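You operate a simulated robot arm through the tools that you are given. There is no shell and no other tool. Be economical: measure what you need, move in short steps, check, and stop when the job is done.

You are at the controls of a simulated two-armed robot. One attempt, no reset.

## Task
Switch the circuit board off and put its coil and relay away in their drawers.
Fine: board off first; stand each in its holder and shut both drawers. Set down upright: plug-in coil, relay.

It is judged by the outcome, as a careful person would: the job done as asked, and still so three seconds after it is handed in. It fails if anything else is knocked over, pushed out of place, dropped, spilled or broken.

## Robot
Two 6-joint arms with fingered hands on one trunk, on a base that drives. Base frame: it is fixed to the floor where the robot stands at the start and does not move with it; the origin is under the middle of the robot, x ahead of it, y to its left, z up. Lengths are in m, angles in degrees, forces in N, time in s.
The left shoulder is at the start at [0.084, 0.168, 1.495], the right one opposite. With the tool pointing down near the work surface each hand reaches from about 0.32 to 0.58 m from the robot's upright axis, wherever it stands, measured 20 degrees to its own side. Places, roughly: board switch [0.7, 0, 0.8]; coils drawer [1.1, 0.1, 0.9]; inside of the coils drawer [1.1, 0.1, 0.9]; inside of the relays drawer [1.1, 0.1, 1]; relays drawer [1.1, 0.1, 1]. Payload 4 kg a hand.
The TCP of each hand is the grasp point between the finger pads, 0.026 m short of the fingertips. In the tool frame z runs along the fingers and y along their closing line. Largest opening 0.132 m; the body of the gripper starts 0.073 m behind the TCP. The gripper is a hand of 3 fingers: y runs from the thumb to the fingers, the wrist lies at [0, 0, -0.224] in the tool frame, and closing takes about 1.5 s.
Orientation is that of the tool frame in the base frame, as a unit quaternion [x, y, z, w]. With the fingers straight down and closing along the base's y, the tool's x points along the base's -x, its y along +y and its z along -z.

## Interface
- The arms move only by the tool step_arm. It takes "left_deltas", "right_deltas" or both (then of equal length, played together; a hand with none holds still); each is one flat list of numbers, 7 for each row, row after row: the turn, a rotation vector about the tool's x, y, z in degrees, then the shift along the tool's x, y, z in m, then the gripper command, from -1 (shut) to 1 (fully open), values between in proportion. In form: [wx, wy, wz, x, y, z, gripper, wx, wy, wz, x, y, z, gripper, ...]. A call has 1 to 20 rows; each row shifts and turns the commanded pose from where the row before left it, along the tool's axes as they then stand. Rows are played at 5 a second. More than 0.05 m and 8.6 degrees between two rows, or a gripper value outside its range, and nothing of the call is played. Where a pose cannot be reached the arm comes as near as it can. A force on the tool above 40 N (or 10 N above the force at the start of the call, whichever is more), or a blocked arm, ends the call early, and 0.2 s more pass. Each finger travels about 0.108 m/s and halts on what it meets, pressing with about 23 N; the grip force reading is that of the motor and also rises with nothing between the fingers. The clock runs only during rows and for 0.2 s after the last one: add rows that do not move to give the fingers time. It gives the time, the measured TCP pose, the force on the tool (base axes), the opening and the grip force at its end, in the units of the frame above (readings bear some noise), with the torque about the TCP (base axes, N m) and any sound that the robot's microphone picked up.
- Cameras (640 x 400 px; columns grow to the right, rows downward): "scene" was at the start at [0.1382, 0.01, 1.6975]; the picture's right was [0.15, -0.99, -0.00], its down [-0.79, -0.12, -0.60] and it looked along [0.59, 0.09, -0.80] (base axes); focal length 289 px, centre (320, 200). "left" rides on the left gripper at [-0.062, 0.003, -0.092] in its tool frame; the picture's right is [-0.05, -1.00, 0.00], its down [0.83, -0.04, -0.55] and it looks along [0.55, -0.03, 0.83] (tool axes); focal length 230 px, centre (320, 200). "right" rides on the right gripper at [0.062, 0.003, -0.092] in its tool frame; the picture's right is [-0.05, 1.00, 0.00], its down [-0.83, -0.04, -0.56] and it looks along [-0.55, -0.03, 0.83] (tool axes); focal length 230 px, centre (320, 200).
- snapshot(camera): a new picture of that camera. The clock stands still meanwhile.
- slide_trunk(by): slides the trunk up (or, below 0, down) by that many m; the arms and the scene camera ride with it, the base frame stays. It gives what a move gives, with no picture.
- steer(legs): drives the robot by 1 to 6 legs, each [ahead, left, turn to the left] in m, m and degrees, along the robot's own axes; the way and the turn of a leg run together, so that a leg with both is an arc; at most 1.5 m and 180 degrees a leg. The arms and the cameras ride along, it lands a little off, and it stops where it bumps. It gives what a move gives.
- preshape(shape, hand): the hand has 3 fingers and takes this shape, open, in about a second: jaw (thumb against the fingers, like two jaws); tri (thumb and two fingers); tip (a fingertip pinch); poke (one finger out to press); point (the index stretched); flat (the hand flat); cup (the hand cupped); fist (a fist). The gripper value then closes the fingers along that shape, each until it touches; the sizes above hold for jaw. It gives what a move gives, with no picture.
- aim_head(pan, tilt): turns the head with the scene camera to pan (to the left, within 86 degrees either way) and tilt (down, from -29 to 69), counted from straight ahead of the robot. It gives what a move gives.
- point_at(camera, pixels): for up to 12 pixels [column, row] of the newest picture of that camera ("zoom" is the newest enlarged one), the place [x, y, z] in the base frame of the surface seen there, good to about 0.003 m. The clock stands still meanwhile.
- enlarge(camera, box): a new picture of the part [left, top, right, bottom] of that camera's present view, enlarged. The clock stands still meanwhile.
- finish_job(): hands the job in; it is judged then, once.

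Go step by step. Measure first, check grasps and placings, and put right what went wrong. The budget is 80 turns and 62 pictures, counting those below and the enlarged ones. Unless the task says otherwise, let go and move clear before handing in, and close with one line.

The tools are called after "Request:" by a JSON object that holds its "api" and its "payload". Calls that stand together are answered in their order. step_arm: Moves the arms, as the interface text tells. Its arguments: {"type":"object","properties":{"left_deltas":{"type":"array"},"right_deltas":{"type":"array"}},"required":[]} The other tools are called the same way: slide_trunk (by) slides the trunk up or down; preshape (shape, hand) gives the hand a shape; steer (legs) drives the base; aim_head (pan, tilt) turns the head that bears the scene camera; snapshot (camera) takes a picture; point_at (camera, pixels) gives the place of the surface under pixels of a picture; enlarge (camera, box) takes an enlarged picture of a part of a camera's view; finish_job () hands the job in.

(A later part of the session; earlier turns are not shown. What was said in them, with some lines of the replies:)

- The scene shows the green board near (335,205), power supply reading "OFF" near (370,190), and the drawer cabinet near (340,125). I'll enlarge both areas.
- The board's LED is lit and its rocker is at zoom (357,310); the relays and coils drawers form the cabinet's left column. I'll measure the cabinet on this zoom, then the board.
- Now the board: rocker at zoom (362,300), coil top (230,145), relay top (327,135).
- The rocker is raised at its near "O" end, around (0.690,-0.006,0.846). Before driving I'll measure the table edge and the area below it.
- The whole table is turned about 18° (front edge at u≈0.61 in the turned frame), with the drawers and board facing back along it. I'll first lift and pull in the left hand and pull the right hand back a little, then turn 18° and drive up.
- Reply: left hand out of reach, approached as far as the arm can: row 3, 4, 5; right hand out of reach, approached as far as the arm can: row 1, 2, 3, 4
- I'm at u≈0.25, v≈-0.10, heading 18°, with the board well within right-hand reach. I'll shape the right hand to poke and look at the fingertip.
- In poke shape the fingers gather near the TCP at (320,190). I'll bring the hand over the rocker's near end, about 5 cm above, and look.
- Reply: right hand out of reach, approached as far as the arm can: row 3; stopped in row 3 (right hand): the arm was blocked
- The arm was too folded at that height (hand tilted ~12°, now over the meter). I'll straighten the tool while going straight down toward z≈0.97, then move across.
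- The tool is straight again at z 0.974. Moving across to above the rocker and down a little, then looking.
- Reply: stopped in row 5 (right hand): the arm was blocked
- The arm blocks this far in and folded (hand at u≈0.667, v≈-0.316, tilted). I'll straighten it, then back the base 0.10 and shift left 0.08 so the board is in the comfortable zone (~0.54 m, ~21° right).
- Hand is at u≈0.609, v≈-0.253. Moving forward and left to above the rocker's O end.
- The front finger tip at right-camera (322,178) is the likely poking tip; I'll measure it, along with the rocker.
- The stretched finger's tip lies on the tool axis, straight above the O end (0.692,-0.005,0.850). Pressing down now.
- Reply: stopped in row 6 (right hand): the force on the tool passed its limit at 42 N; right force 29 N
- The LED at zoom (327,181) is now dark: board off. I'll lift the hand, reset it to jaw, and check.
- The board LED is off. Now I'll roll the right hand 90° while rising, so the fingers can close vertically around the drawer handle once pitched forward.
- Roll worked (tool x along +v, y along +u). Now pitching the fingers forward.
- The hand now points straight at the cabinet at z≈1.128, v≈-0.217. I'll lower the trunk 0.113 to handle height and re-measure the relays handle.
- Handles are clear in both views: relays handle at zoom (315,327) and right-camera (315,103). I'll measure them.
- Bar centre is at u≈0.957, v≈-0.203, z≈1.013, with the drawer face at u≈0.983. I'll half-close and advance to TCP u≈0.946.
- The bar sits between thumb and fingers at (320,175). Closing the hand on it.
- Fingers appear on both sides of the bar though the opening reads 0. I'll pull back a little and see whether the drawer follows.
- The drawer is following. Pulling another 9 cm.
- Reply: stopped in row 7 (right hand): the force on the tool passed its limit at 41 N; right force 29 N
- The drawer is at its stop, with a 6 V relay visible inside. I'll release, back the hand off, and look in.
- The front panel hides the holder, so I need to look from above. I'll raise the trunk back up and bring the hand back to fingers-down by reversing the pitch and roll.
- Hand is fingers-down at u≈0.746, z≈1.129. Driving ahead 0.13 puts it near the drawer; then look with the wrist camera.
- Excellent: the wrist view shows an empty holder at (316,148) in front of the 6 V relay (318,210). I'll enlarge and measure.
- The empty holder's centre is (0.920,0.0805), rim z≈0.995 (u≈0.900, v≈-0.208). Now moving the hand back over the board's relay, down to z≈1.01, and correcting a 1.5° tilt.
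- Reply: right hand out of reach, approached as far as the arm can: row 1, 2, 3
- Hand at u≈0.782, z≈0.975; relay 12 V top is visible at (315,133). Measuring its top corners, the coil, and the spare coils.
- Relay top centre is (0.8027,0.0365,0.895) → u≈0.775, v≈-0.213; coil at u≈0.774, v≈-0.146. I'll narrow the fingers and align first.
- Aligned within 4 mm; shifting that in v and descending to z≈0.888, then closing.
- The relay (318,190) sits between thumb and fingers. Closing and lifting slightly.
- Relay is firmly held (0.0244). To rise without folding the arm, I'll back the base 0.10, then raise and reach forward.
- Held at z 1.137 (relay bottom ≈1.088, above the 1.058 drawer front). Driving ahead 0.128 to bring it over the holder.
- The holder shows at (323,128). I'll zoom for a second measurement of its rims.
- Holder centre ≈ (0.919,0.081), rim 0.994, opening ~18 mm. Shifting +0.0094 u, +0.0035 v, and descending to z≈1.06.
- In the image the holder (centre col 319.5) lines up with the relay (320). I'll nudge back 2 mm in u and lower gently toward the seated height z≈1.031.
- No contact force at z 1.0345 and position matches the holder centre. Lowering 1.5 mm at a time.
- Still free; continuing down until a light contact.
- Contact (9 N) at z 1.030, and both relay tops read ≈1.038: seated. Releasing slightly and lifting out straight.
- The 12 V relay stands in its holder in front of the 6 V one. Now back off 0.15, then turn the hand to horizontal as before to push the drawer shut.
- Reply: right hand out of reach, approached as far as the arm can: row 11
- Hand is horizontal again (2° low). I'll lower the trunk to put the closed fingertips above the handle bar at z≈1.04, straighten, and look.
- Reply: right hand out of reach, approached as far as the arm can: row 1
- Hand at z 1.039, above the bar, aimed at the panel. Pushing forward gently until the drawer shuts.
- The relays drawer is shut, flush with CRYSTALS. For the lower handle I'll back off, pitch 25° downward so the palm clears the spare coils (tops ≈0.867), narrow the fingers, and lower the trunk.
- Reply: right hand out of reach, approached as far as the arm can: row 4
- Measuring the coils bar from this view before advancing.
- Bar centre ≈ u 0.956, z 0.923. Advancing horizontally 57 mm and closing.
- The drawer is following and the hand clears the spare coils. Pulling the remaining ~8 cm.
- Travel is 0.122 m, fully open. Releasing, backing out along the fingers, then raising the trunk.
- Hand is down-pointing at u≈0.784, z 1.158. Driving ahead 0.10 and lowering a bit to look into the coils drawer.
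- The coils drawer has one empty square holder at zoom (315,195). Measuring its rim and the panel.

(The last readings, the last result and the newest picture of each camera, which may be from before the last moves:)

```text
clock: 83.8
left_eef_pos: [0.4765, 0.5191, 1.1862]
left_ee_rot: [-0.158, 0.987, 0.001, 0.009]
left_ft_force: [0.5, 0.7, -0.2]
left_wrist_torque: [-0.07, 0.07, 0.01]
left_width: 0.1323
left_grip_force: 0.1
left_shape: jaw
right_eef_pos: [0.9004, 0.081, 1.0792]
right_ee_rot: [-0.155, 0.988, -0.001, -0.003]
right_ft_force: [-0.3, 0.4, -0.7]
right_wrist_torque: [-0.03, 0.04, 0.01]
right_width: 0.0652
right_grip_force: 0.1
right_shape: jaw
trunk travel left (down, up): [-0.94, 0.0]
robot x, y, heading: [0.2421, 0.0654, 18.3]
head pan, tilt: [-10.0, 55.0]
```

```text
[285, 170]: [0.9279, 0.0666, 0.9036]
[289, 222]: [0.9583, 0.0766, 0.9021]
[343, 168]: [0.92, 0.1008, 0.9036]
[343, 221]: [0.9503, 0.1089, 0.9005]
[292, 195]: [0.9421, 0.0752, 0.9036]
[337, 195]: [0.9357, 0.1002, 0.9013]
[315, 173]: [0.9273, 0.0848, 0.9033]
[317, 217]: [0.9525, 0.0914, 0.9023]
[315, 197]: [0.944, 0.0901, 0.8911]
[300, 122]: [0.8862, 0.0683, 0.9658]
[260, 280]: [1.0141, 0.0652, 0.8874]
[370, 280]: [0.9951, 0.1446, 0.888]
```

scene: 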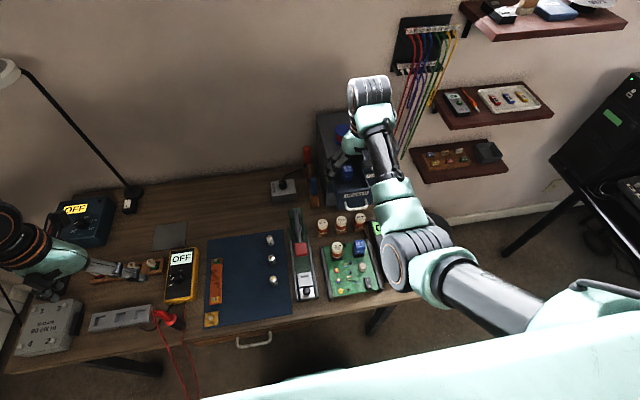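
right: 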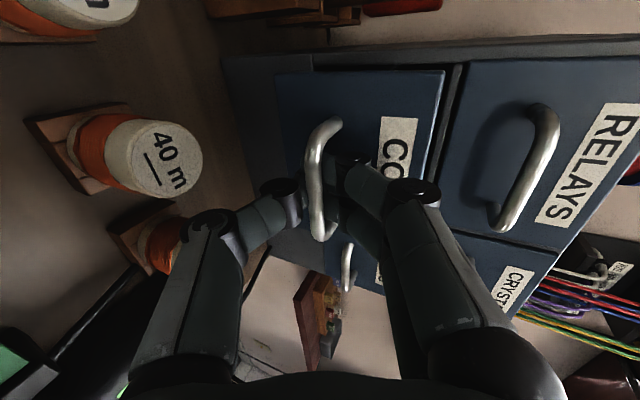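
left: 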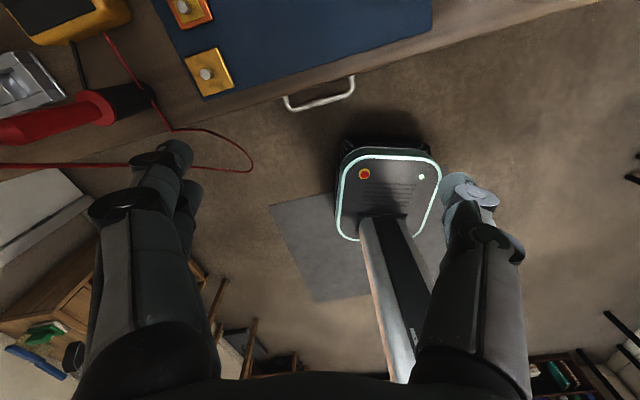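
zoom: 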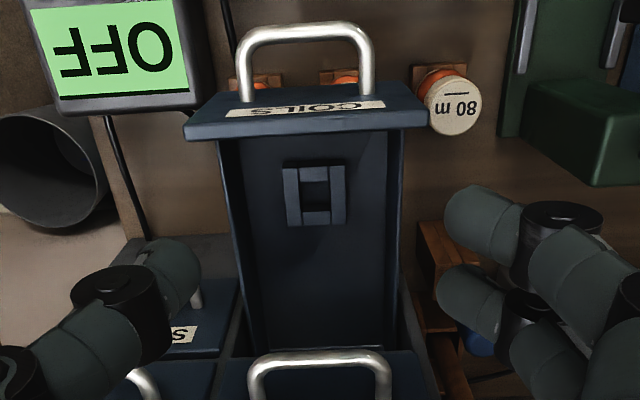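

Holder centre ≈ (0.939,0.088), rim 0.9025 (u≈0.9205, v≈-0.207). Now moving over the 15 m coil (u≈0.774, v≈-0.146), stopping at z≈0.96.

Request:
{"api": "step_arm", "payload": {"right_deltas": [0, 0, 0, 0.036, 0.018, 0, 0, 0, 0, 0, 0.036, 0.018, 0.02, 0, 0, 0, 0, 0.035, 0.018, 0.03, 0, 0, 0, 0, 0, 0, 0.04, 0, 0, 0, 0, 0, 0, 0.03, 0, 0, 0, 0, 0, 0, 0, 0]}}

Request:
{"api": "snapshot", "payload": {"camera": "right"}}

```text
clock: 85.2
left_eef_pos: [0.4763, 0.5196, 1.1861]
left_ee_rot: [-0.159, 0.987, 0.002, 0.011]
left_ft_force: [0.1, 0.0, 0.0]
left_wrist_torque: [-0.01, 0.01, -0.01]
left_width: 0.1323
left_grip_force: 0.0
left_shape: jaw
right_eef_pos: [0.7892, 0.0974, 0.9658]
right_ee_rot: [-0.154, 0.988, -0.006, 0.005]
right_ft_force: [-0.4, 0.1, -0.2]
right_wrist_torque: [-0.01, 0.03, 0.01]
right_width: 0.0656
right_grip_force: 0.2
right_shape: jaw
trunk travel left (down, up): [-0.94, 0.0]
robot x, y, heading: [0.2415, 0.0662, 18.3]
head pan, tilt: [-10.0, 55.0]
```

```text
12 pictures are left
```

right: 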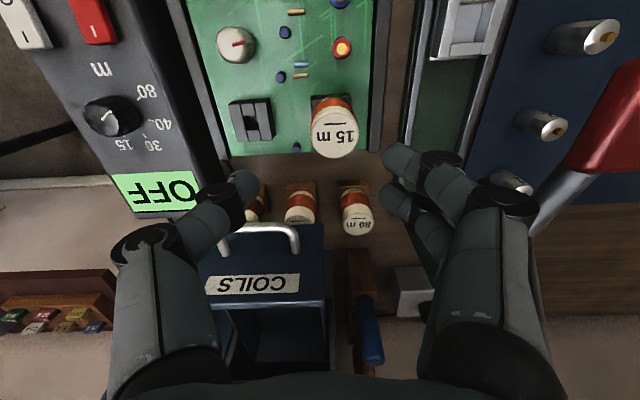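

Request:
{"api": "point_at", "payload": {"camera": "right", "pixels": [[313, 135], [355, 135], [334, 116], [334, 155], [334, 136], [334, 108]]}}

```text
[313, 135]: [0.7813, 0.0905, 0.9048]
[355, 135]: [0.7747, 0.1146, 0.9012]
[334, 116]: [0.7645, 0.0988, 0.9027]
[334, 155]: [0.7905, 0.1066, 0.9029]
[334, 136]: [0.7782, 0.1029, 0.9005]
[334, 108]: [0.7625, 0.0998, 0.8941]
```

Coil top centre ≈ (0.779,0.102,0.902). Correcting 8 mm in each axis, straightening, descending to z≈0.897, and closing.

Request:
{"api": "step_arm", "payload": {"right_deltas": [-0.8, 0.5, 0, 0.008, 0.0075, 0, 0, 0, 0, 0, 0, 0, 0.025, 0, 0, 0, 0, 0, 0, 0.025, 0, 0, 0, 0, 0, 0, 0.019, 0, 0, 0, 0, 0, 0, 0, 0]}}

Request:
{"api": "snapshot", "payload": {"camera": "right"}}

```text
clock: 86.4
left_eef_pos: [0.4756, 0.5182, 1.1879]
left_ee_rot: [-0.159, 0.987, 0.002, 0.01]
left_ft_force: [0.3, 0.6, -0.9]
left_wrist_torque: [-0.02, 0.0, -0.02]
left_width: 0.132
left_grip_force: 0.0
left_shape: jaw
right_eef_pos: [0.7695, 0.1055, 0.8911]
right_ee_rot: [-0.155, 0.988, 0.006, -0.009]
right_ft_force: [0.3, -0.2, -0.4]
right_wrist_torque: [0.02, 0.01, 0.02]
right_width: 0.0657
right_grip_force: 0.0
right_shape: jaw
trunk travel left (down, up): [-0.94, 0.0]
robot x, y, heading: [0.2436, 0.0633, 18.4]
head pan, tilt: [-10.0, 55.0]
```

```text
11 pictures are left
```

right: 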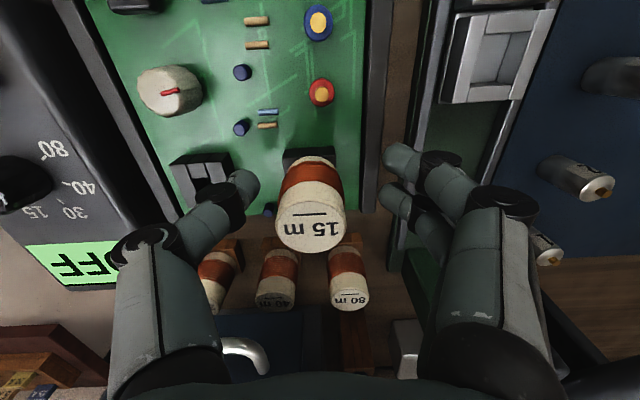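

The hand drifted: the coil's centre (310,222) is ~8 mm forward and 6 mm right of the axis. Correcting position and tilt before closing.

Request:
{"api": "step_arm", "payload": {"right_deltas": [0.8, -0.9, 0, -0.008, -0.006, -0.005, 0, 0, 0, 0, 0, 0, 0, 0, 0, 0, 0, 0, 0, 0, 0]}}

```text
clock: 87.2
left_eef_pos: [0.4759, 0.5181, 1.1862]
left_ee_rot: [-0.159, 0.987, 0.002, 0.01]
left_ft_force: [0.5, -0.4, -0.3]
left_wrist_torque: [0.01, -0.01, -0.05]
left_width: 0.132
left_grip_force: 0.1
left_shape: jaw
right_eef_pos: [0.7803, 0.1003, 0.8959]
right_ee_rot: [-0.155, 0.988, 0.0, 0.001]
right_ft_force: [-0.5, -1.1, 0.0]
right_wrist_torque: [0.0, -0.04, 0.01]
right_width: 0.0654
right_grip_force: 0.0
right_shape: jaw
trunk travel left (down, up): [-0.94, 0.0]
robot x, y, heading: [0.245, 0.0681, 18.4]
head pan, tilt: [-10.0, 55.0]
```

Now on target and upright. Closing and lifting.

Request:
{"api": "step_arm", "payload": {"right_deltas": [0, 0, 0, 0, 0, 0, -1, 0, 0, 0, 0, 0, 0, -1, 0, 0, 0, 0, 0, 0, -1, 0, 0, 0, 0, 0, 0, -1]}}

Request:
{"api": "step_arm", "payload": {"right_deltas": [0, 0, 0, 0, 0, -0.005, -1, 0, 0, 0, 0, 0, -0.01, -1, 0, 0, 0, 0, 0, -0.02, -1, 0, 0, 0, 0, 0, 0, -1]}}

Request:
{"api": "snapshot", "payload": {"camera": "right"}}

```text
clock: 88.2
left_eef_pos: [0.4752, 0.5194, 1.1883]
left_ee_rot: [-0.159, 0.987, 0.002, 0.01]
left_ft_force: [0.1, 1.2, 0.6]
left_wrist_torque: [-0.03, 0.02, 0.06]
left_width: 0.1319
left_grip_force: 0.0
left_shape: jaw
right_eef_pos: [0.7792, 0.1014, 0.8955]
right_ee_rot: [-0.155, 0.988, -0.001, 0.001]
right_ft_force: [-0.3, -0.2, 0.6]
right_wrist_torque: [0.01, -0.04, -0.02]
right_width: 0.0249
right_grip_force: 22.7
right_shape: jaw
trunk travel left (down, up): [-0.94, 0.0]
robot x, y, heading: [0.2464, 0.064, 18.5]
head pan, tilt: [-10.0, 55.0]
```

```text
clock: 89.2
left_eef_pos: [0.4763, 0.5191, 1.1879]
left_ee_rot: [-0.16, 0.987, 0.001, 0.01]
left_ft_force: [0.3, 0.2, -0.5]
left_wrist_torque: [-0.01, -0.01, 0.02]
left_width: 0.1322
left_grip_force: 0.1
left_shape: jaw
right_eef_pos: [0.7817, 0.0997, 0.9306]
right_ee_rot: [-0.154, 0.988, -0.002, 0.002]
right_ft_force: [0.1, 0.0, -0.9]
right_wrist_torque: [0.0, -0.03, -0.01]
right_width: 0.025
right_grip_force: 23.3
right_shape: jaw
trunk travel left (down, up): [-0.94, 0.0]
robot x, y, heading: [0.2443, 0.0694, 18.5]
head pan, tilt: [-10.0, 55.0]
```

```text
10 pictures are left
```

right: 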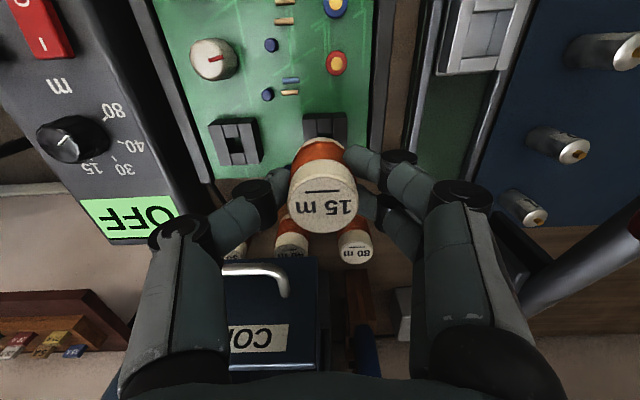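

The coil is lifted and held upright. Checking its top position relative to the TCP.

Request:
{"api": "point_at", "payload": {"camera": "right", "pixels": [[291, 208], [355, 208], [322, 183], [322, 233], [322, 212]]}}

Request:
{"api": "steer", "payload": {"legs": [[-0.07, 0, 0]]}}

Request:
{"api": "step_arm", "payload": {"right_deltas": [0, 0, 0, -0.015, -0.015, -0.03, -1, 0, 0, 0, -0.015, -0.015, -0.03, -1, 0, 0, 0, -0.015, -0.015, -0.03, -1, 0, 0, 0, -0.015, -0.015, -0.03, -1, 0, 0, 0, 0, 0, 0, -1]}}

```text
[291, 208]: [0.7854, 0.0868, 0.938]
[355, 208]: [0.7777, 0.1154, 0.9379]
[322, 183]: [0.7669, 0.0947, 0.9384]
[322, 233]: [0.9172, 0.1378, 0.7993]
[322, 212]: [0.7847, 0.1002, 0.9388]
```

```text
clock: 90.2
left_eef_pos: [0.4205, 0.5001, 1.1848]
left_ee_rot: [-0.157, 0.988, 0.001, 0.006]
left_ft_force: [0.6, 0.5, 0.1]
left_wrist_torque: [-0.05, 0.07, -0.02]
left_width: 0.1321
left_grip_force: 0.1
left_shape: jaw
right_eef_pos: [0.7241, 0.0786, 0.9262]
right_ee_rot: [-0.154, 0.988, -0.002, -0.002]
right_ft_force: [0.2, -0.1, -0.5]
right_wrist_torque: [0.0, 0.04, 0.0]
right_width: 0.0248
right_grip_force: 23.1
right_shape: jaw
trunk travel left (down, up): [-0.94, 0.0]
robot x, y, heading: [0.1786, 0.0417, 18.4]
head pan, tilt: [-10.0, 55.0]
```

```text
clock: 91.4
left_eef_pos: [0.4136, 0.4971, 1.1877]
left_ee_rot: [-0.158, 0.987, 0.002, 0.009]
left_ft_force: [-0.1, -0.8, 0.0]
left_wrist_torque: [0.02, 0.02, -0.01]
left_width: 0.1321
left_grip_force: 0.1
left_shape: jaw
right_eef_pos: [0.7946, 0.0384, 1.0502]
right_ee_rot: [-0.154, 0.988, -0.002, 0.002]
right_ft_force: [0.4, 0.6, -0.2]
right_wrist_torque: [-0.03, 0.01, 0.01]
right_width: 0.0248
right_grip_force: 23.2
right_shape: jaw
trunk travel left (down, up): [-0.94, 0.0]
robot x, y, heading: [0.1769, 0.0441, 18.2]
head pan, tilt: [-10.0, 55.0]
```

Coil centred in the grip, top 7.5 mm above the TCP. Hand now at u≈0.768, v≈-0.209, z 1.05; driving ahead 0.15 over the holder.

Request:
{"api": "steer", "payload": {"legs": [[0.15, 0.002, 0]]}}

Request:
{"api": "snapshot", "payload": {"camera": "right"}}

```text
clock: 92.8
left_eef_pos: [0.5505, 0.5445, 1.1871]
left_ee_rot: [-0.158, 0.987, 0.001, 0.011]
left_ft_force: [0.5, -0.8, 0.6]
left_wrist_torque: [0.01, -0.03, 0.01]
left_width: 0.1321
left_grip_force: 0.0
left_shape: jaw
right_eef_pos: [0.9311, 0.0858, 1.0494]
right_ee_rot: [-0.154, 0.988, -0.002, 0.003]
right_ft_force: [0.7, 1.0, -0.5]
right_wrist_torque: [0.0, -0.02, 0.0]
right_width: 0.0248
right_grip_force: 22.8
right_shape: jaw
trunk travel left (down, up): [-0.94, 0.0]
robot x, y, heading: [0.3175, 0.0923, 18.5]
head pan, tilt: [-10.0, 55.0]
```

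```text
9 pictures are left
```

right: 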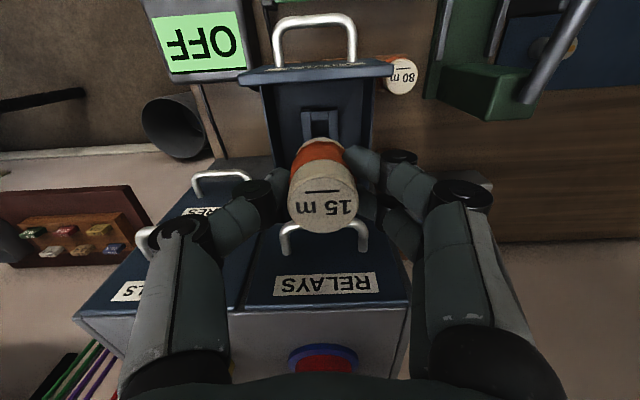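

Holder (cols 303–337) is in line with the coil. Quick re-measure of the visible rim corners.

Request:
{"api": "point_at", "payload": {"camera": "right", "pixels": [[303, 113], [337, 112], [320, 114], [305, 135], [339, 135], [322, 225], [293, 200], [355, 200], [322, 172]]}}

```text
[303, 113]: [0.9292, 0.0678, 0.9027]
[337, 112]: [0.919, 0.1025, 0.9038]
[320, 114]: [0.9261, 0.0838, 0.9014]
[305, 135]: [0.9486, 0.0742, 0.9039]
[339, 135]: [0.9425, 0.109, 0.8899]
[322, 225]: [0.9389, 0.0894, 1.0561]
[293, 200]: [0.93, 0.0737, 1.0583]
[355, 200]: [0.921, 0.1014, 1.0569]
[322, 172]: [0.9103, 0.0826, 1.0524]
```

Coil is centred on the TCP (same pixels as when lifted). Shifting 9 mm forward and lowering to z≈0.967, just above the rim.

Request:
{"api": "step_arm", "payload": {"right_deltas": [0, 0, 0, -0.009, 0, 0, -1, 0, 0, 0, 0, 0, 0.025, -1, 0, 0, 0, 0, 0, 0.025, -1, 0, 0, 0, 0, 0, 0.02, -1, 0, 0, 0, 0, 0, 0.012, -1, 0, 0, 0, 0, 0, 0, -1, 0, 0, 0, 0, 0, 0, -1]}}

Request:
{"api": "snapshot", "payload": {"camera": "right"}}

```text
clock: 94.4
left_eef_pos: [0.5527, 0.5455, 1.1863]
left_ee_rot: [-0.158, 0.987, 0.002, 0.01]
left_ft_force: [0.6, 1.1, 0.0]
left_wrist_torque: [0.01, 0.0, -0.01]
left_width: 0.1319
left_grip_force: 0.0
left_shape: jaw
right_eef_pos: [0.9392, 0.0898, 0.9671]
right_ee_rot: [-0.154, 0.988, -0.001, 0.002]
right_ft_force: [-0.7, 0.5, -0.2]
right_wrist_torque: [0.02, 0.0, 0.01]
right_width: 0.0251
right_grip_force: 22.9
right_shape: jaw
trunk travel left (down, up): [-0.94, 0.0]
robot x, y, heading: [0.3207, 0.0929, 18.3]
head pan, tilt: [-10.0, 55.0]
```

```text
8 pictures are left
```

right: 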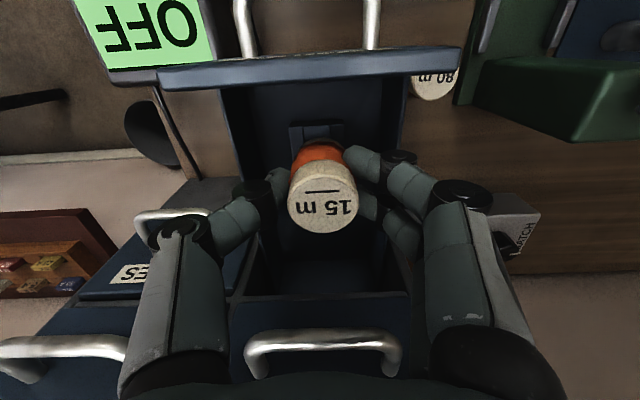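

Slight +v offset suspected (holder centre col ≈317 vs coil 321). Checking with measured points.

Request:
{"api": "point_at", "payload": {"camera": "right", "pixels": [[291, 130], [343, 128], [293, 145], [317, 128], [224, 110], [402, 110]]}}

Request:
{"api": "enlarge", "payload": {"camera": "right", "box": [270, 105, 370, 165]}}

```text
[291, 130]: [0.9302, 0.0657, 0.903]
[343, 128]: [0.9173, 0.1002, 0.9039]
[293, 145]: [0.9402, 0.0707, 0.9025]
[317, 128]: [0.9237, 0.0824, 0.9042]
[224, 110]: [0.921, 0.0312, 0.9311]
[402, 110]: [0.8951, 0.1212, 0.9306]
```

```text
6.40 times, centred on (320, 135) of right
```

zoom: 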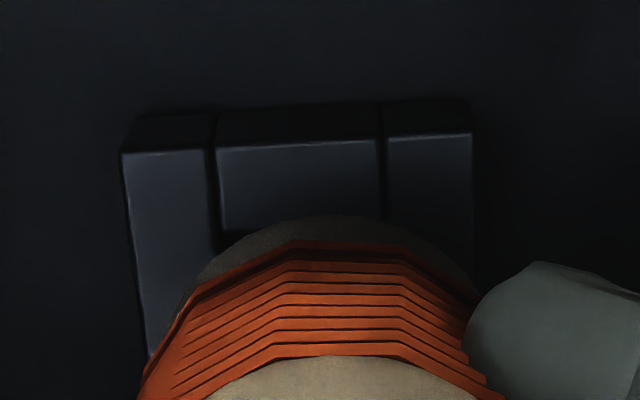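

The enlarged view shows the coil ~2 mm too far left (+v) of the holder's centre line. Shifting -2 mm with a 0.6° yaw, then lowering gently.

Request:
{"api": "step_arm", "payload": {"right_deltas": [0, 0, -0.6, 0, -0.002, 0, -1, 0, 0, 0, 0, 0, 0.006, -1, 0, 0, 0, 0, 0, 0.004, -1, 0, 0, 0, 0, 0, 0.004, -1, 0, 0, 0, 0, 0, 0.002, -1, 0, 0, 0, 0, 0, 0, -1]}}

```text
clock: 95.8
left_eef_pos: [0.5529, 0.5446, 1.1866]
left_ee_rot: [-0.159, 0.987, 0.001, 0.011]
left_ft_force: [1.2, -0.5, -0.6]
left_wrist_torque: [0.03, 0.03, 0.02]
left_width: 0.1319
left_grip_force: 0.1
left_shape: jaw
right_eef_pos: [0.9418, 0.0872, 0.9516]
right_ee_rot: [-0.159, 0.987, -0.002, 0.003]
right_ft_force: [0.2, -0.3, -0.2]
right_wrist_torque: [0.01, -0.03, 0.02]
right_width: 0.0252
right_grip_force: 23.1
right_shape: jaw
trunk travel left (down, up): [-0.94, 0.0]
robot x, y, heading: [0.322, 0.0918, 18.3]
head pan, tilt: [-10.0, 55.0]
```

No force at z 0.9516. Continuing down to contact.

Request:
{"api": "step_arm", "payload": {"right_deltas": [0, 0, 0, 0, 0, 0.002, -1, 0, 0, 0, 0, 0, 0.002, -1, 0, 0, 0, 0, 0, 0.001, -1, 0, 0, 0, 0, 0, 0, -1]}}

```text
clock: 96.8
left_eef_pos: [0.5515, 0.5469, 1.1879]
left_ee_rot: [-0.159, 0.987, 0.002, 0.01]
left_ft_force: [0.4, 0.6, 0.4]
left_wrist_torque: [-0.01, 0.0, 0.02]
left_width: 0.132
left_grip_force: 0.1
left_shape: jaw
right_eef_pos: [0.9418, 0.087, 0.9456]
right_ee_rot: [-0.159, 0.987, -0.002, 0.003]
right_ft_force: [0.0, 0.2, 4.7]
right_wrist_torque: [0.03, 0.08, 0.01]
right_width: 0.0246
right_grip_force: 23.6
right_shape: jaw
trunk travel left (down, up): [-0.94, 0.0]
robot x, y, heading: [0.3208, 0.0917, 18.3]
head pan, tilt: [-10.0, 55.0]
```

Contact (4.7 N) at the predicted seated height 0.946. Checking with the camera before release.

Request:
{"api": "step_arm", "payload": {"right_deltas": [0, 0, 0, 0, 0, 0.001, -1, 0, 0, 0, 0, 0, 0, -1]}}

Request:
{"api": "enlarge", "payload": {"camera": "right", "box": [260, 100, 380, 250]}}

```text
clock: 97.4
left_eef_pos: [0.5513, 0.5453, 1.1881]
left_ee_rot: [-0.158, 0.987, 0.001, 0.011]
left_ft_force: [-0.1, 0.6, 0.3]
left_wrist_torque: [0.02, 0.01, 0.01]
left_width: 0.1322
left_grip_force: 0.0
left_shape: jaw
right_eef_pos: [0.9422, 0.0866, 0.9466]
right_ee_rot: [-0.159, 0.987, -0.001, 0.003]
right_ft_force: [-0.1, 0.4, 11.5]
right_wrist_torque: [0.04, 0.03, 0.01]
right_width: 0.025
right_grip_force: 23.2
right_shape: jaw
trunk travel left (down, up): [-0.94, 0.0]
robot x, y, heading: [0.3238, 0.0903, 18.1]
head pan, tilt: [-10.0, 55.0]
```

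```text
2.67 times, centred on (320, 175) of right
```

zoom: 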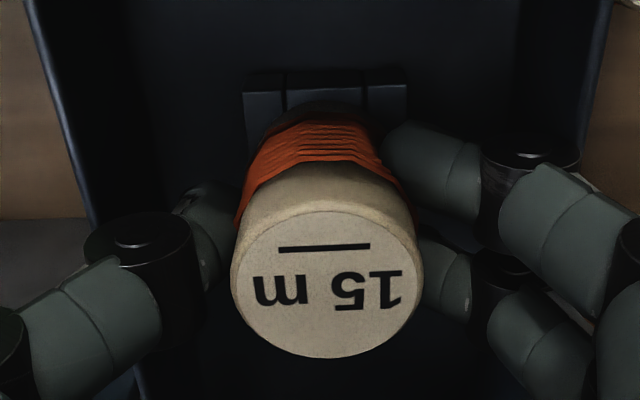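

The coil sits centred on its holder, flush. Releasing slightly and lifting straight up.

Request:
{"api": "step_arm", "payload": {"right_deltas": [0, 0, 0, 0, 0, 0, -0.35, 0, 0, 0, 0, 0, 0, -0.35, 0, 0, 0, 0, 0, 0, -0.35, 0, 0, 0, 0, 0, -0.015, -0.35, 0, 0, 0, 0.004, 0, -0.03, -0.35, 0, 0, 0, 0.004, 0, -0.035, -0.35, 0, 0, 0, 0, 0, -0.025, -0.35, 0, 0, 0, 0, 0, 0, -0.35]}}

Request:
{"api": "snapshot", "payload": {"camera": "right"}}

```text
clock: 99.2
left_eef_pos: [0.5528, 0.5454, 1.1858]
left_ee_rot: [-0.159, 0.987, 0.001, 0.01]
left_ft_force: [-0.3, -0.2, 0.6]
left_wrist_torque: [0.03, -0.01, -0.01]
left_width: 0.1319
left_grip_force: 0.0
left_shape: jaw
right_eef_pos: [0.9339, 0.0867, 1.0506]
right_ee_rot: [-0.159, 0.987, -0.001, 0.0]
right_ft_force: [-0.8, 0.4, 1.1]
right_wrist_torque: [0.0, 0.02, 0.01]
right_width: 0.0425
right_grip_force: 0.1
right_shape: jaw
trunk travel left (down, up): [-0.94, 0.0]
robot x, y, heading: [0.3195, 0.0921, 18.4]
head pan, tilt: [-10.0, 55.0]
```

```text
5 pictures are left
```

right: 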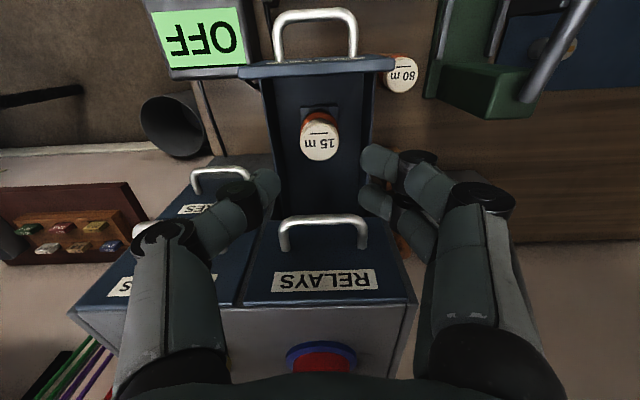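

The coil stands upright in its holder at (321,135). Now raise, back off, and turn the hand to near-horizontal (12° down) to push the drawer shut above its handle.

Request:
{"api": "step_arm", "payload": {"right_deltas": [0, 0, 0, 0, 0, -0.04, -1, 0, 0, 0, 0, 0, -0.04, -1, 0, 0, 0, 0, 0, 0, -1]}}

Request:
{"api": "steer", "payload": {"legs": [[-0.165, 0, 0]]}}

Request:
{"api": "step_arm", "payload": {"right_deltas": [0, 0, 8.2, 0, 0, 0, -1, 0, 0, 8.2, 0, 0, 0, -1, 0, 0, 8.2, 0, 0, 0, -1, 0, 0, 8.2, 0, 0, 0, -1, 0, 0, 8.2, 0, 0, 0, -1, 0, 0, 8.2, 0, 0, 0, -1, 0, 0, 8.2, 0, 0, 0, -1, 0, 0, 8.2, 0, 0, 0, -1, 0, 0, 8.2, 0, 0, 0, -1, 0, 0, 8.2, 0, 0, 0, -1, 0, 0, 8.0, 0, 0, 0, -1]}}

Request:
{"api": "step_arm", "payload": {"right_deltas": [-8.2, 0, 0, 0, 0, 0, -1, -8.2, 0, 0, 0, 0, 0, -1, -8.2, 0, 0, 0, 0, 0, -1, -8.2, 0, 0, 0, 0, 0, -1, -8.2, 0, 0, 0, 0, 0, -1, -8.2, 0, 0, 0, 0, 0.008, -1, -8.2, 0, 0, 0, 0, 0.008, -1, -8.2, 0, 0, 0, 0, 0.008, -1, -8.2, 0, 0, 0, 0, 0.008, -1, -4.2, 0, 0, 0, 0, 0, -1]}}

```text
clock: 100.0
left_eef_pos: [0.5535, 0.5454, 1.1884]
left_ee_rot: [-0.158, 0.987, 0.002, 0.01]
left_ft_force: [-0.7, -0.2, -0.1]
left_wrist_torque: [-0.01, -0.02, 0.0]
left_width: 0.132
left_grip_force: 0.0
left_shape: jaw
right_eef_pos: [0.9332, 0.0859, 1.1299]
right_ee_rot: [-0.159, 0.987, -0.001, 0.001]
right_ft_force: [0.9, 0.2, 0.7]
right_wrist_torque: [0.0, -0.02, 0.0]
right_width: 0.0003
right_grip_force: 23.4
right_shape: jaw
trunk travel left (down, up): [-0.94, 0.0]
robot x, y, heading: [0.3234, 0.0918, 18.1]
head pan, tilt: [-10.0, 55.0]
```

```text
clock: 101.4
left_eef_pos: [0.4015, 0.495, 1.1858]
left_ee_rot: [-0.157, 0.988, 0.001, 0.008]
left_ft_force: [0.2, -0.4, -0.3]
left_wrist_torque: [0.01, 0.05, 0.01]
left_width: 0.132
left_grip_force: 0.0
left_shape: jaw
right_eef_pos: [0.7806, 0.0335, 1.1277]
right_ee_rot: [-0.158, 0.987, -0.001, 0.001]
right_ft_force: [0.9, 0.7, -1.1]
right_wrist_torque: [-0.02, 0.04, 0.01]
right_width: 0.0004
right_grip_force: 23.5
right_shape: jaw
trunk travel left (down, up): [-0.94, 0.0]
robot x, y, heading: [0.1653, 0.0407, 17.9]
head pan, tilt: [-10.0, 55.0]
```

```text
clock: 103.8
left_eef_pos: [0.3983, 0.493, 1.1871]
left_ee_rot: [-0.156, 0.988, 0.002, 0.011]
left_ft_force: [0.1, -1.1, -0.4]
left_wrist_torque: [-0.04, 0.0, 0.04]
left_width: 0.132
left_grip_force: 0.1
left_shape: jaw
right_eef_pos: [0.7772, 0.032, 1.1301]
right_ee_rot: [0.588, 0.809, 0.001, 0.003]
right_ft_force: [0.5, 0.6, 0.0]
right_wrist_torque: [-0.01, 0.0, 0.03]
right_width: 0.0
right_grip_force: 22.6
right_shape: jaw
trunk travel left (down, up): [-0.94, 0.0]
robot x, y, heading: [0.1665, 0.0449, 18.1]
head pan, tilt: [-10.0, 55.0]
```

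```text
clock: 106.0
left_eef_pos: [0.3989, 0.4938, 1.1868]
left_ee_rot: [-0.156, 0.988, 0.001, 0.009]
left_ft_force: [-0.5, 0.0, -0.6]
left_wrist_torque: [-0.01, 0.0, -0.01]
left_width: 0.132
left_grip_force: 0.0
left_shape: jaw
right_eef_pos: [0.8015, 0.0386, 1.1103]
right_ee_rot: [0.454, 0.629, 0.511, 0.372]
right_ft_force: [0.0, -0.9, -0.3]
right_wrist_torque: [-0.02, 0.02, 0.0]
right_width: 0.0002
right_grip_force: 22.7
right_shape: jaw
trunk travel left (down, up): [-0.94, 0.0]
robot x, y, heading: [0.1612, 0.0432, 18.2]
head pan, tilt: [-10.0, 55.0]
```

Pitch is 12° and v≈-0.211. Lowering the trunk 0.158 to z≈0.952, then advancing horizontally to push.

Request:
{"api": "slide_trunk", "payload": {"by": -0.158}}

Request:
{"api": "step_arm", "payload": {"right_deltas": [0, 0, 0, 0.006, 0.003, 0.0145, -1, 0, 0, 0, 0, 0.003, 0.0145, -1, 0, 0, 0, 0, 0, 0, -1]}}

Request:
{"api": "enlarge", "payload": {"camera": "scene", "box": [270, 90, 430, 220]}}

```text
clock: 107.8
left_eef_pos: [0.3981, 0.4938, 1.0301]
left_ee_rot: [-0.157, 0.988, 0.001, 0.011]
left_ft_force: [0.4, -0.3, -0.2]
left_wrist_torque: [-0.03, -0.03, -0.02]
left_width: 0.1318
left_grip_force: 0.1
left_shape: jaw
right_eef_pos: [0.8008, 0.0382, 0.9536]
right_ee_rot: [0.454, 0.629, 0.51, 0.372]
right_ft_force: [0.7, -0.3, -1.3]
right_wrist_torque: [0.03, 0.0, -0.04]
right_width: 0.0001
right_grip_force: 23.1
right_shape: jaw
trunk travel left (down, up): [-0.782, 0.158]
robot x, y, heading: [0.1626, 0.0402, 17.8]
head pan, tilt: [-10.0, 55.0]
```

```text
clock: 108.6
left_eef_pos: [0.398, 0.4936, 1.0294]
left_ee_rot: [-0.157, 0.988, 0.001, 0.01]
left_ft_force: [-0.3, -0.2, 0.5]
left_wrist_torque: [0.0, 0.0, 0.0]
left_width: 0.1319
left_grip_force: 0.1
left_shape: jaw
right_eef_pos: [0.8257, 0.054, 0.9528]
right_ee_rot: [0.455, 0.629, 0.51, 0.371]
right_ft_force: [-0.8, 0.9, 0.4]
right_wrist_torque: [0.02, -0.03, -0.04]
right_width: 0.0
right_grip_force: 22.5
right_shape: jaw
trunk travel left (down, up): [-0.782, 0.158]
robot x, y, heading: [0.1652, 0.0405, 17.9]
head pan, tilt: [-10.0, 55.0]
```

```text
3.08 times, centred on (350, 155) of scene
```

zoom: 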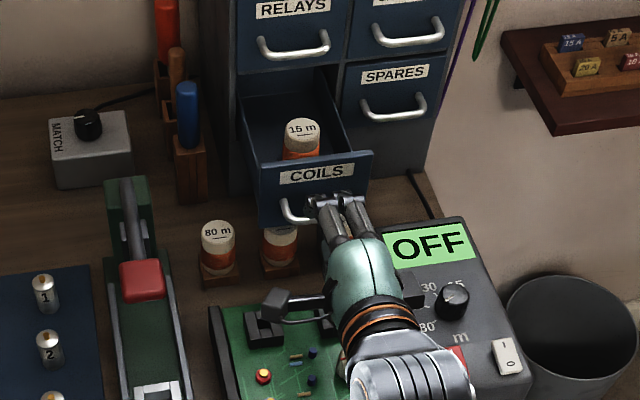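

The hand lines up above the COILS handle; pushing forward gently until it shuts.

Request:
{"api": "step_arm", "payload": {"right_deltas": [0, 0, 0, 0, 0.0025, 0.0117, -1, 0, 0, 0, 0, 0.0025, 0.0117, -1, 0, 0, 0, 0, 0.0025, 0.0117, -1, 0, 0, 0, 0, 0.0025, 0.0117, -1, 0, 0, 0, 0, 0.0025, 0.0117, -1, 0, 0, 0, 0, 0.0025, 0.0117, -1, 0, 0, 0, 0, 0.0025, 0.0117, -1, 0, 0, 0, 0, 0.0025, 0.0117, -1, 0, 0, 0, 0, 0.0025, 0.0117, -1, 0, 0, 0, 0, 0.0025, 0.0117, -1, 0, 0, 0, 0, 0.0025, 0.0117, -1, 0, 0, 0, 0, 0.0025, 0.0117, -1, 0, 0, 0, 0, 0.0015, 0.008, -1, 0, 0, 0, 0, 0.001, 0.004, -1, 0, 0, 0, 0, 0, 0, -1]}}

```text
clock: 111.8
left_eef_pos: [0.3978, 0.4932, 1.0295]
left_ee_rot: [-0.156, 0.988, 0.002, 0.01]
left_ft_force: [0.3, -0.1, -0.2]
left_wrist_torque: [0.04, 0.02, 0.0]
left_width: 0.132
left_grip_force: 0.1
left_shape: jaw
right_eef_pos: [0.9752, 0.1019, 0.9533]
right_ee_rot: [0.455, 0.629, 0.51, 0.371]
right_ft_force: [-0.7, -0.6, -0.2]
right_wrist_torque: [-0.02, 0.02, -0.02]
right_width: 0.0001
right_grip_force: 22.9
right_shape: jaw
trunk travel left (down, up): [-0.782, 0.158]
robot x, y, heading: [0.1635, 0.042, 18.0]
head pan, tilt: [-10.0, 55.0]
```

TCP u≈0.959 with no force yet; pushing a few mm more to feel the stop.

Request:
{"api": "step_arm", "payload": {"right_deltas": [0, 0, 0, 0, 0.0005, 0.002, -1, 0, 0, 0, 0, 0.0005, 0.002, -1, 0, 0, 0, 0, 0, 0, -1]}}

Request:
{"api": "enlarge", "payload": {"camera": "scene", "box": [270, 80, 430, 220]}}

```text
clock: 112.6
left_eef_pos: [0.3966, 0.4931, 1.0296]
left_ee_rot: [-0.155, 0.988, 0.002, 0.011]
left_ft_force: [-0.1, -0.1, -0.3]
left_wrist_torque: [-0.02, -0.01, 0.01]
left_width: 0.1322
left_grip_force: 0.0
left_shape: jaw
right_eef_pos: [0.9759, 0.1034, 0.9543]
right_ee_rot: [0.455, 0.629, 0.509, 0.371]
right_ft_force: [-15.4, -5.2, -1.2]
right_wrist_torque: [-0.06, 0.14, 0.04]
right_width: 0.0
right_grip_force: 23.5
right_shape: jaw
trunk travel left (down, up): [-0.782, 0.158]
robot x, y, heading: [0.1605, 0.0407, 18.1]
head pan, tilt: [-10.0, 55.0]
```

```text
2.86 times, centred on (350, 150) of scene
```

zoom: 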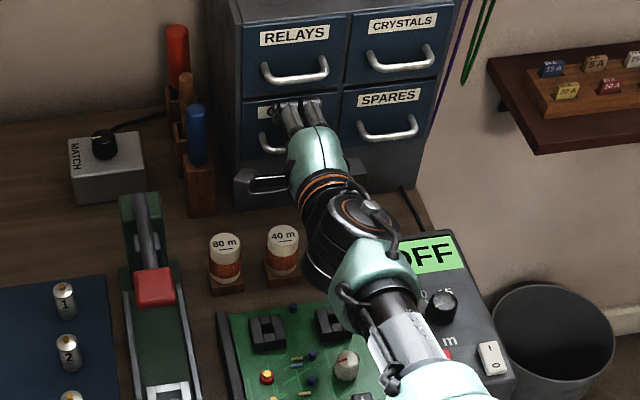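

Both drawers are flush (16 N at the stop). Backing the hand away horizontally, then driving back and taking a final look.

Request:
{"api": "step_arm", "payload": {"right_deltas": [0, 0, 0, 0, -0.004, -0.02, -1, 0, 0, 0, 0, -0.006, -0.029, -1, 0, 0, 0, 0, -0.006, -0.029, -1, 0, 0, 0, 0, -0.004, -0.02, -1, 0, 0, 0, 0, 0, 0, -1]}}

Request:
{"api": "slide_trunk", "payload": {"by": 0.158}}

Request:
{"api": "steer", "payload": {"legs": [[-0.15, 0, 0]]}}

Request:
{"api": "snapshot", "payload": {"camera": "scene"}}

```text
clock: 113.8
left_eef_pos: [0.3996, 0.4932, 1.0291]
left_ee_rot: [-0.157, 0.988, 0.002, 0.01]
left_ft_force: [0.4, 0.5, -0.8]
left_wrist_torque: [0.03, -0.02, -0.01]
left_width: 0.1321
left_grip_force: 0.0
left_shape: jaw
right_eef_pos: [0.8866, 0.0712, 0.9526]
right_ee_rot: [0.454, 0.629, 0.51, 0.371]
right_ft_force: [0.3, -0.2, 0.3]
right_wrist_torque: [0.01, 0.01, 0.03]
right_width: 0.0
right_grip_force: 23.3
right_shape: jaw
right hand out of reach, approached as far as the arm can: row 1
trunk travel left (down, up): [-0.782, 0.158]
robot x, y, heading: [0.1647, 0.0434, 18.1]
head pan, tilt: [-10.0, 55.0]
```

```text
clock: 115.7
left_eef_pos: [0.3985, 0.4933, 1.1874]
left_ee_rot: [-0.157, 0.988, 0.002, 0.01]
left_ft_force: [-0.1, -0.7, 0.6]
left_wrist_torque: [0.03, 0.0, -0.04]
left_width: 0.1321
left_grip_force: 0.0
left_shape: jaw
right_eef_pos: [0.8875, 0.0717, 1.1103]
right_ee_rot: [0.455, 0.629, 0.51, 0.372]
right_ft_force: [-0.4, 0.0, 0.2]
right_wrist_torque: [-0.02, 0.01, 0.0]
right_width: 0.0002
right_grip_force: 22.8
right_shape: jaw
trunk travel left (down, up): [-0.94, 0.0]
robot x, y, heading: [0.1647, 0.0445, 18.4]
head pan, tilt: [-10.0, 55.0]
```

```text
clock: 117.0
left_eef_pos: [0.2708, 0.4489, 1.1862]
left_ee_rot: [-0.156, 0.988, 0.002, 0.007]
left_ft_force: [0.3, -0.5, -0.3]
left_wrist_torque: [-0.04, 0.01, 0.0]
left_width: 0.1318
left_grip_force: 0.0
left_shape: jaw
right_eef_pos: [0.7556, 0.0293, 1.1092]
right_ee_rot: [0.455, 0.63, 0.508, 0.371]
right_ft_force: [-0.5, -0.2, 0.0]
right_wrist_torque: [-0.04, -0.03, -0.02]
right_width: 0.0
right_grip_force: 23.4
right_shape: jaw
trunk travel left (down, up): [-0.94, 0.0]
robot x, y, heading: [0.0278, 0.0013, 17.7]
head pan, tilt: [-10.0, 55.0]
```

```text
2 pictures are left
```

scene: 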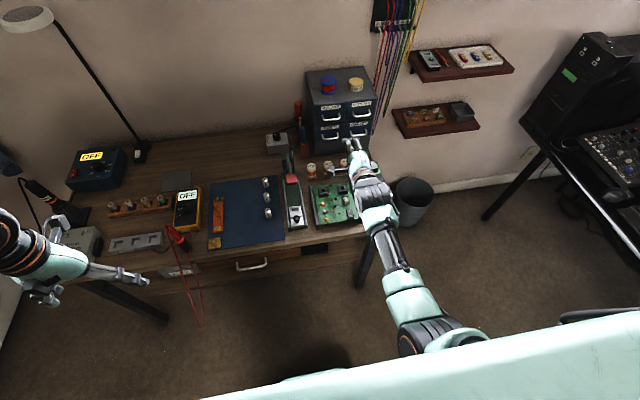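

Everything looks in place; a last zoom to confirm the LED is dark and the drawers are flush.

Request:
{"api": "enlarge", "payload": {"camera": "scene", "box": [280, 60, 400, 230]}}

```text
2.35 times, centred on (340, 145) of scene
```

zoom: 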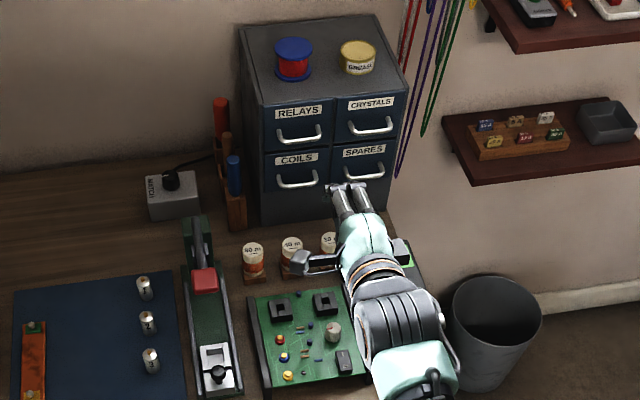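

The LED is dark, both sockets are empty, both drawers are flush, and nothing else has moved. Handing in.

Request:
{"api": "finish_job", "payload": {}}

```text
The job is handed in.
```

The board is switched off, the relay and the 15 m coil each stand upright in their holders, both drawers are shut, and the job is handed in.
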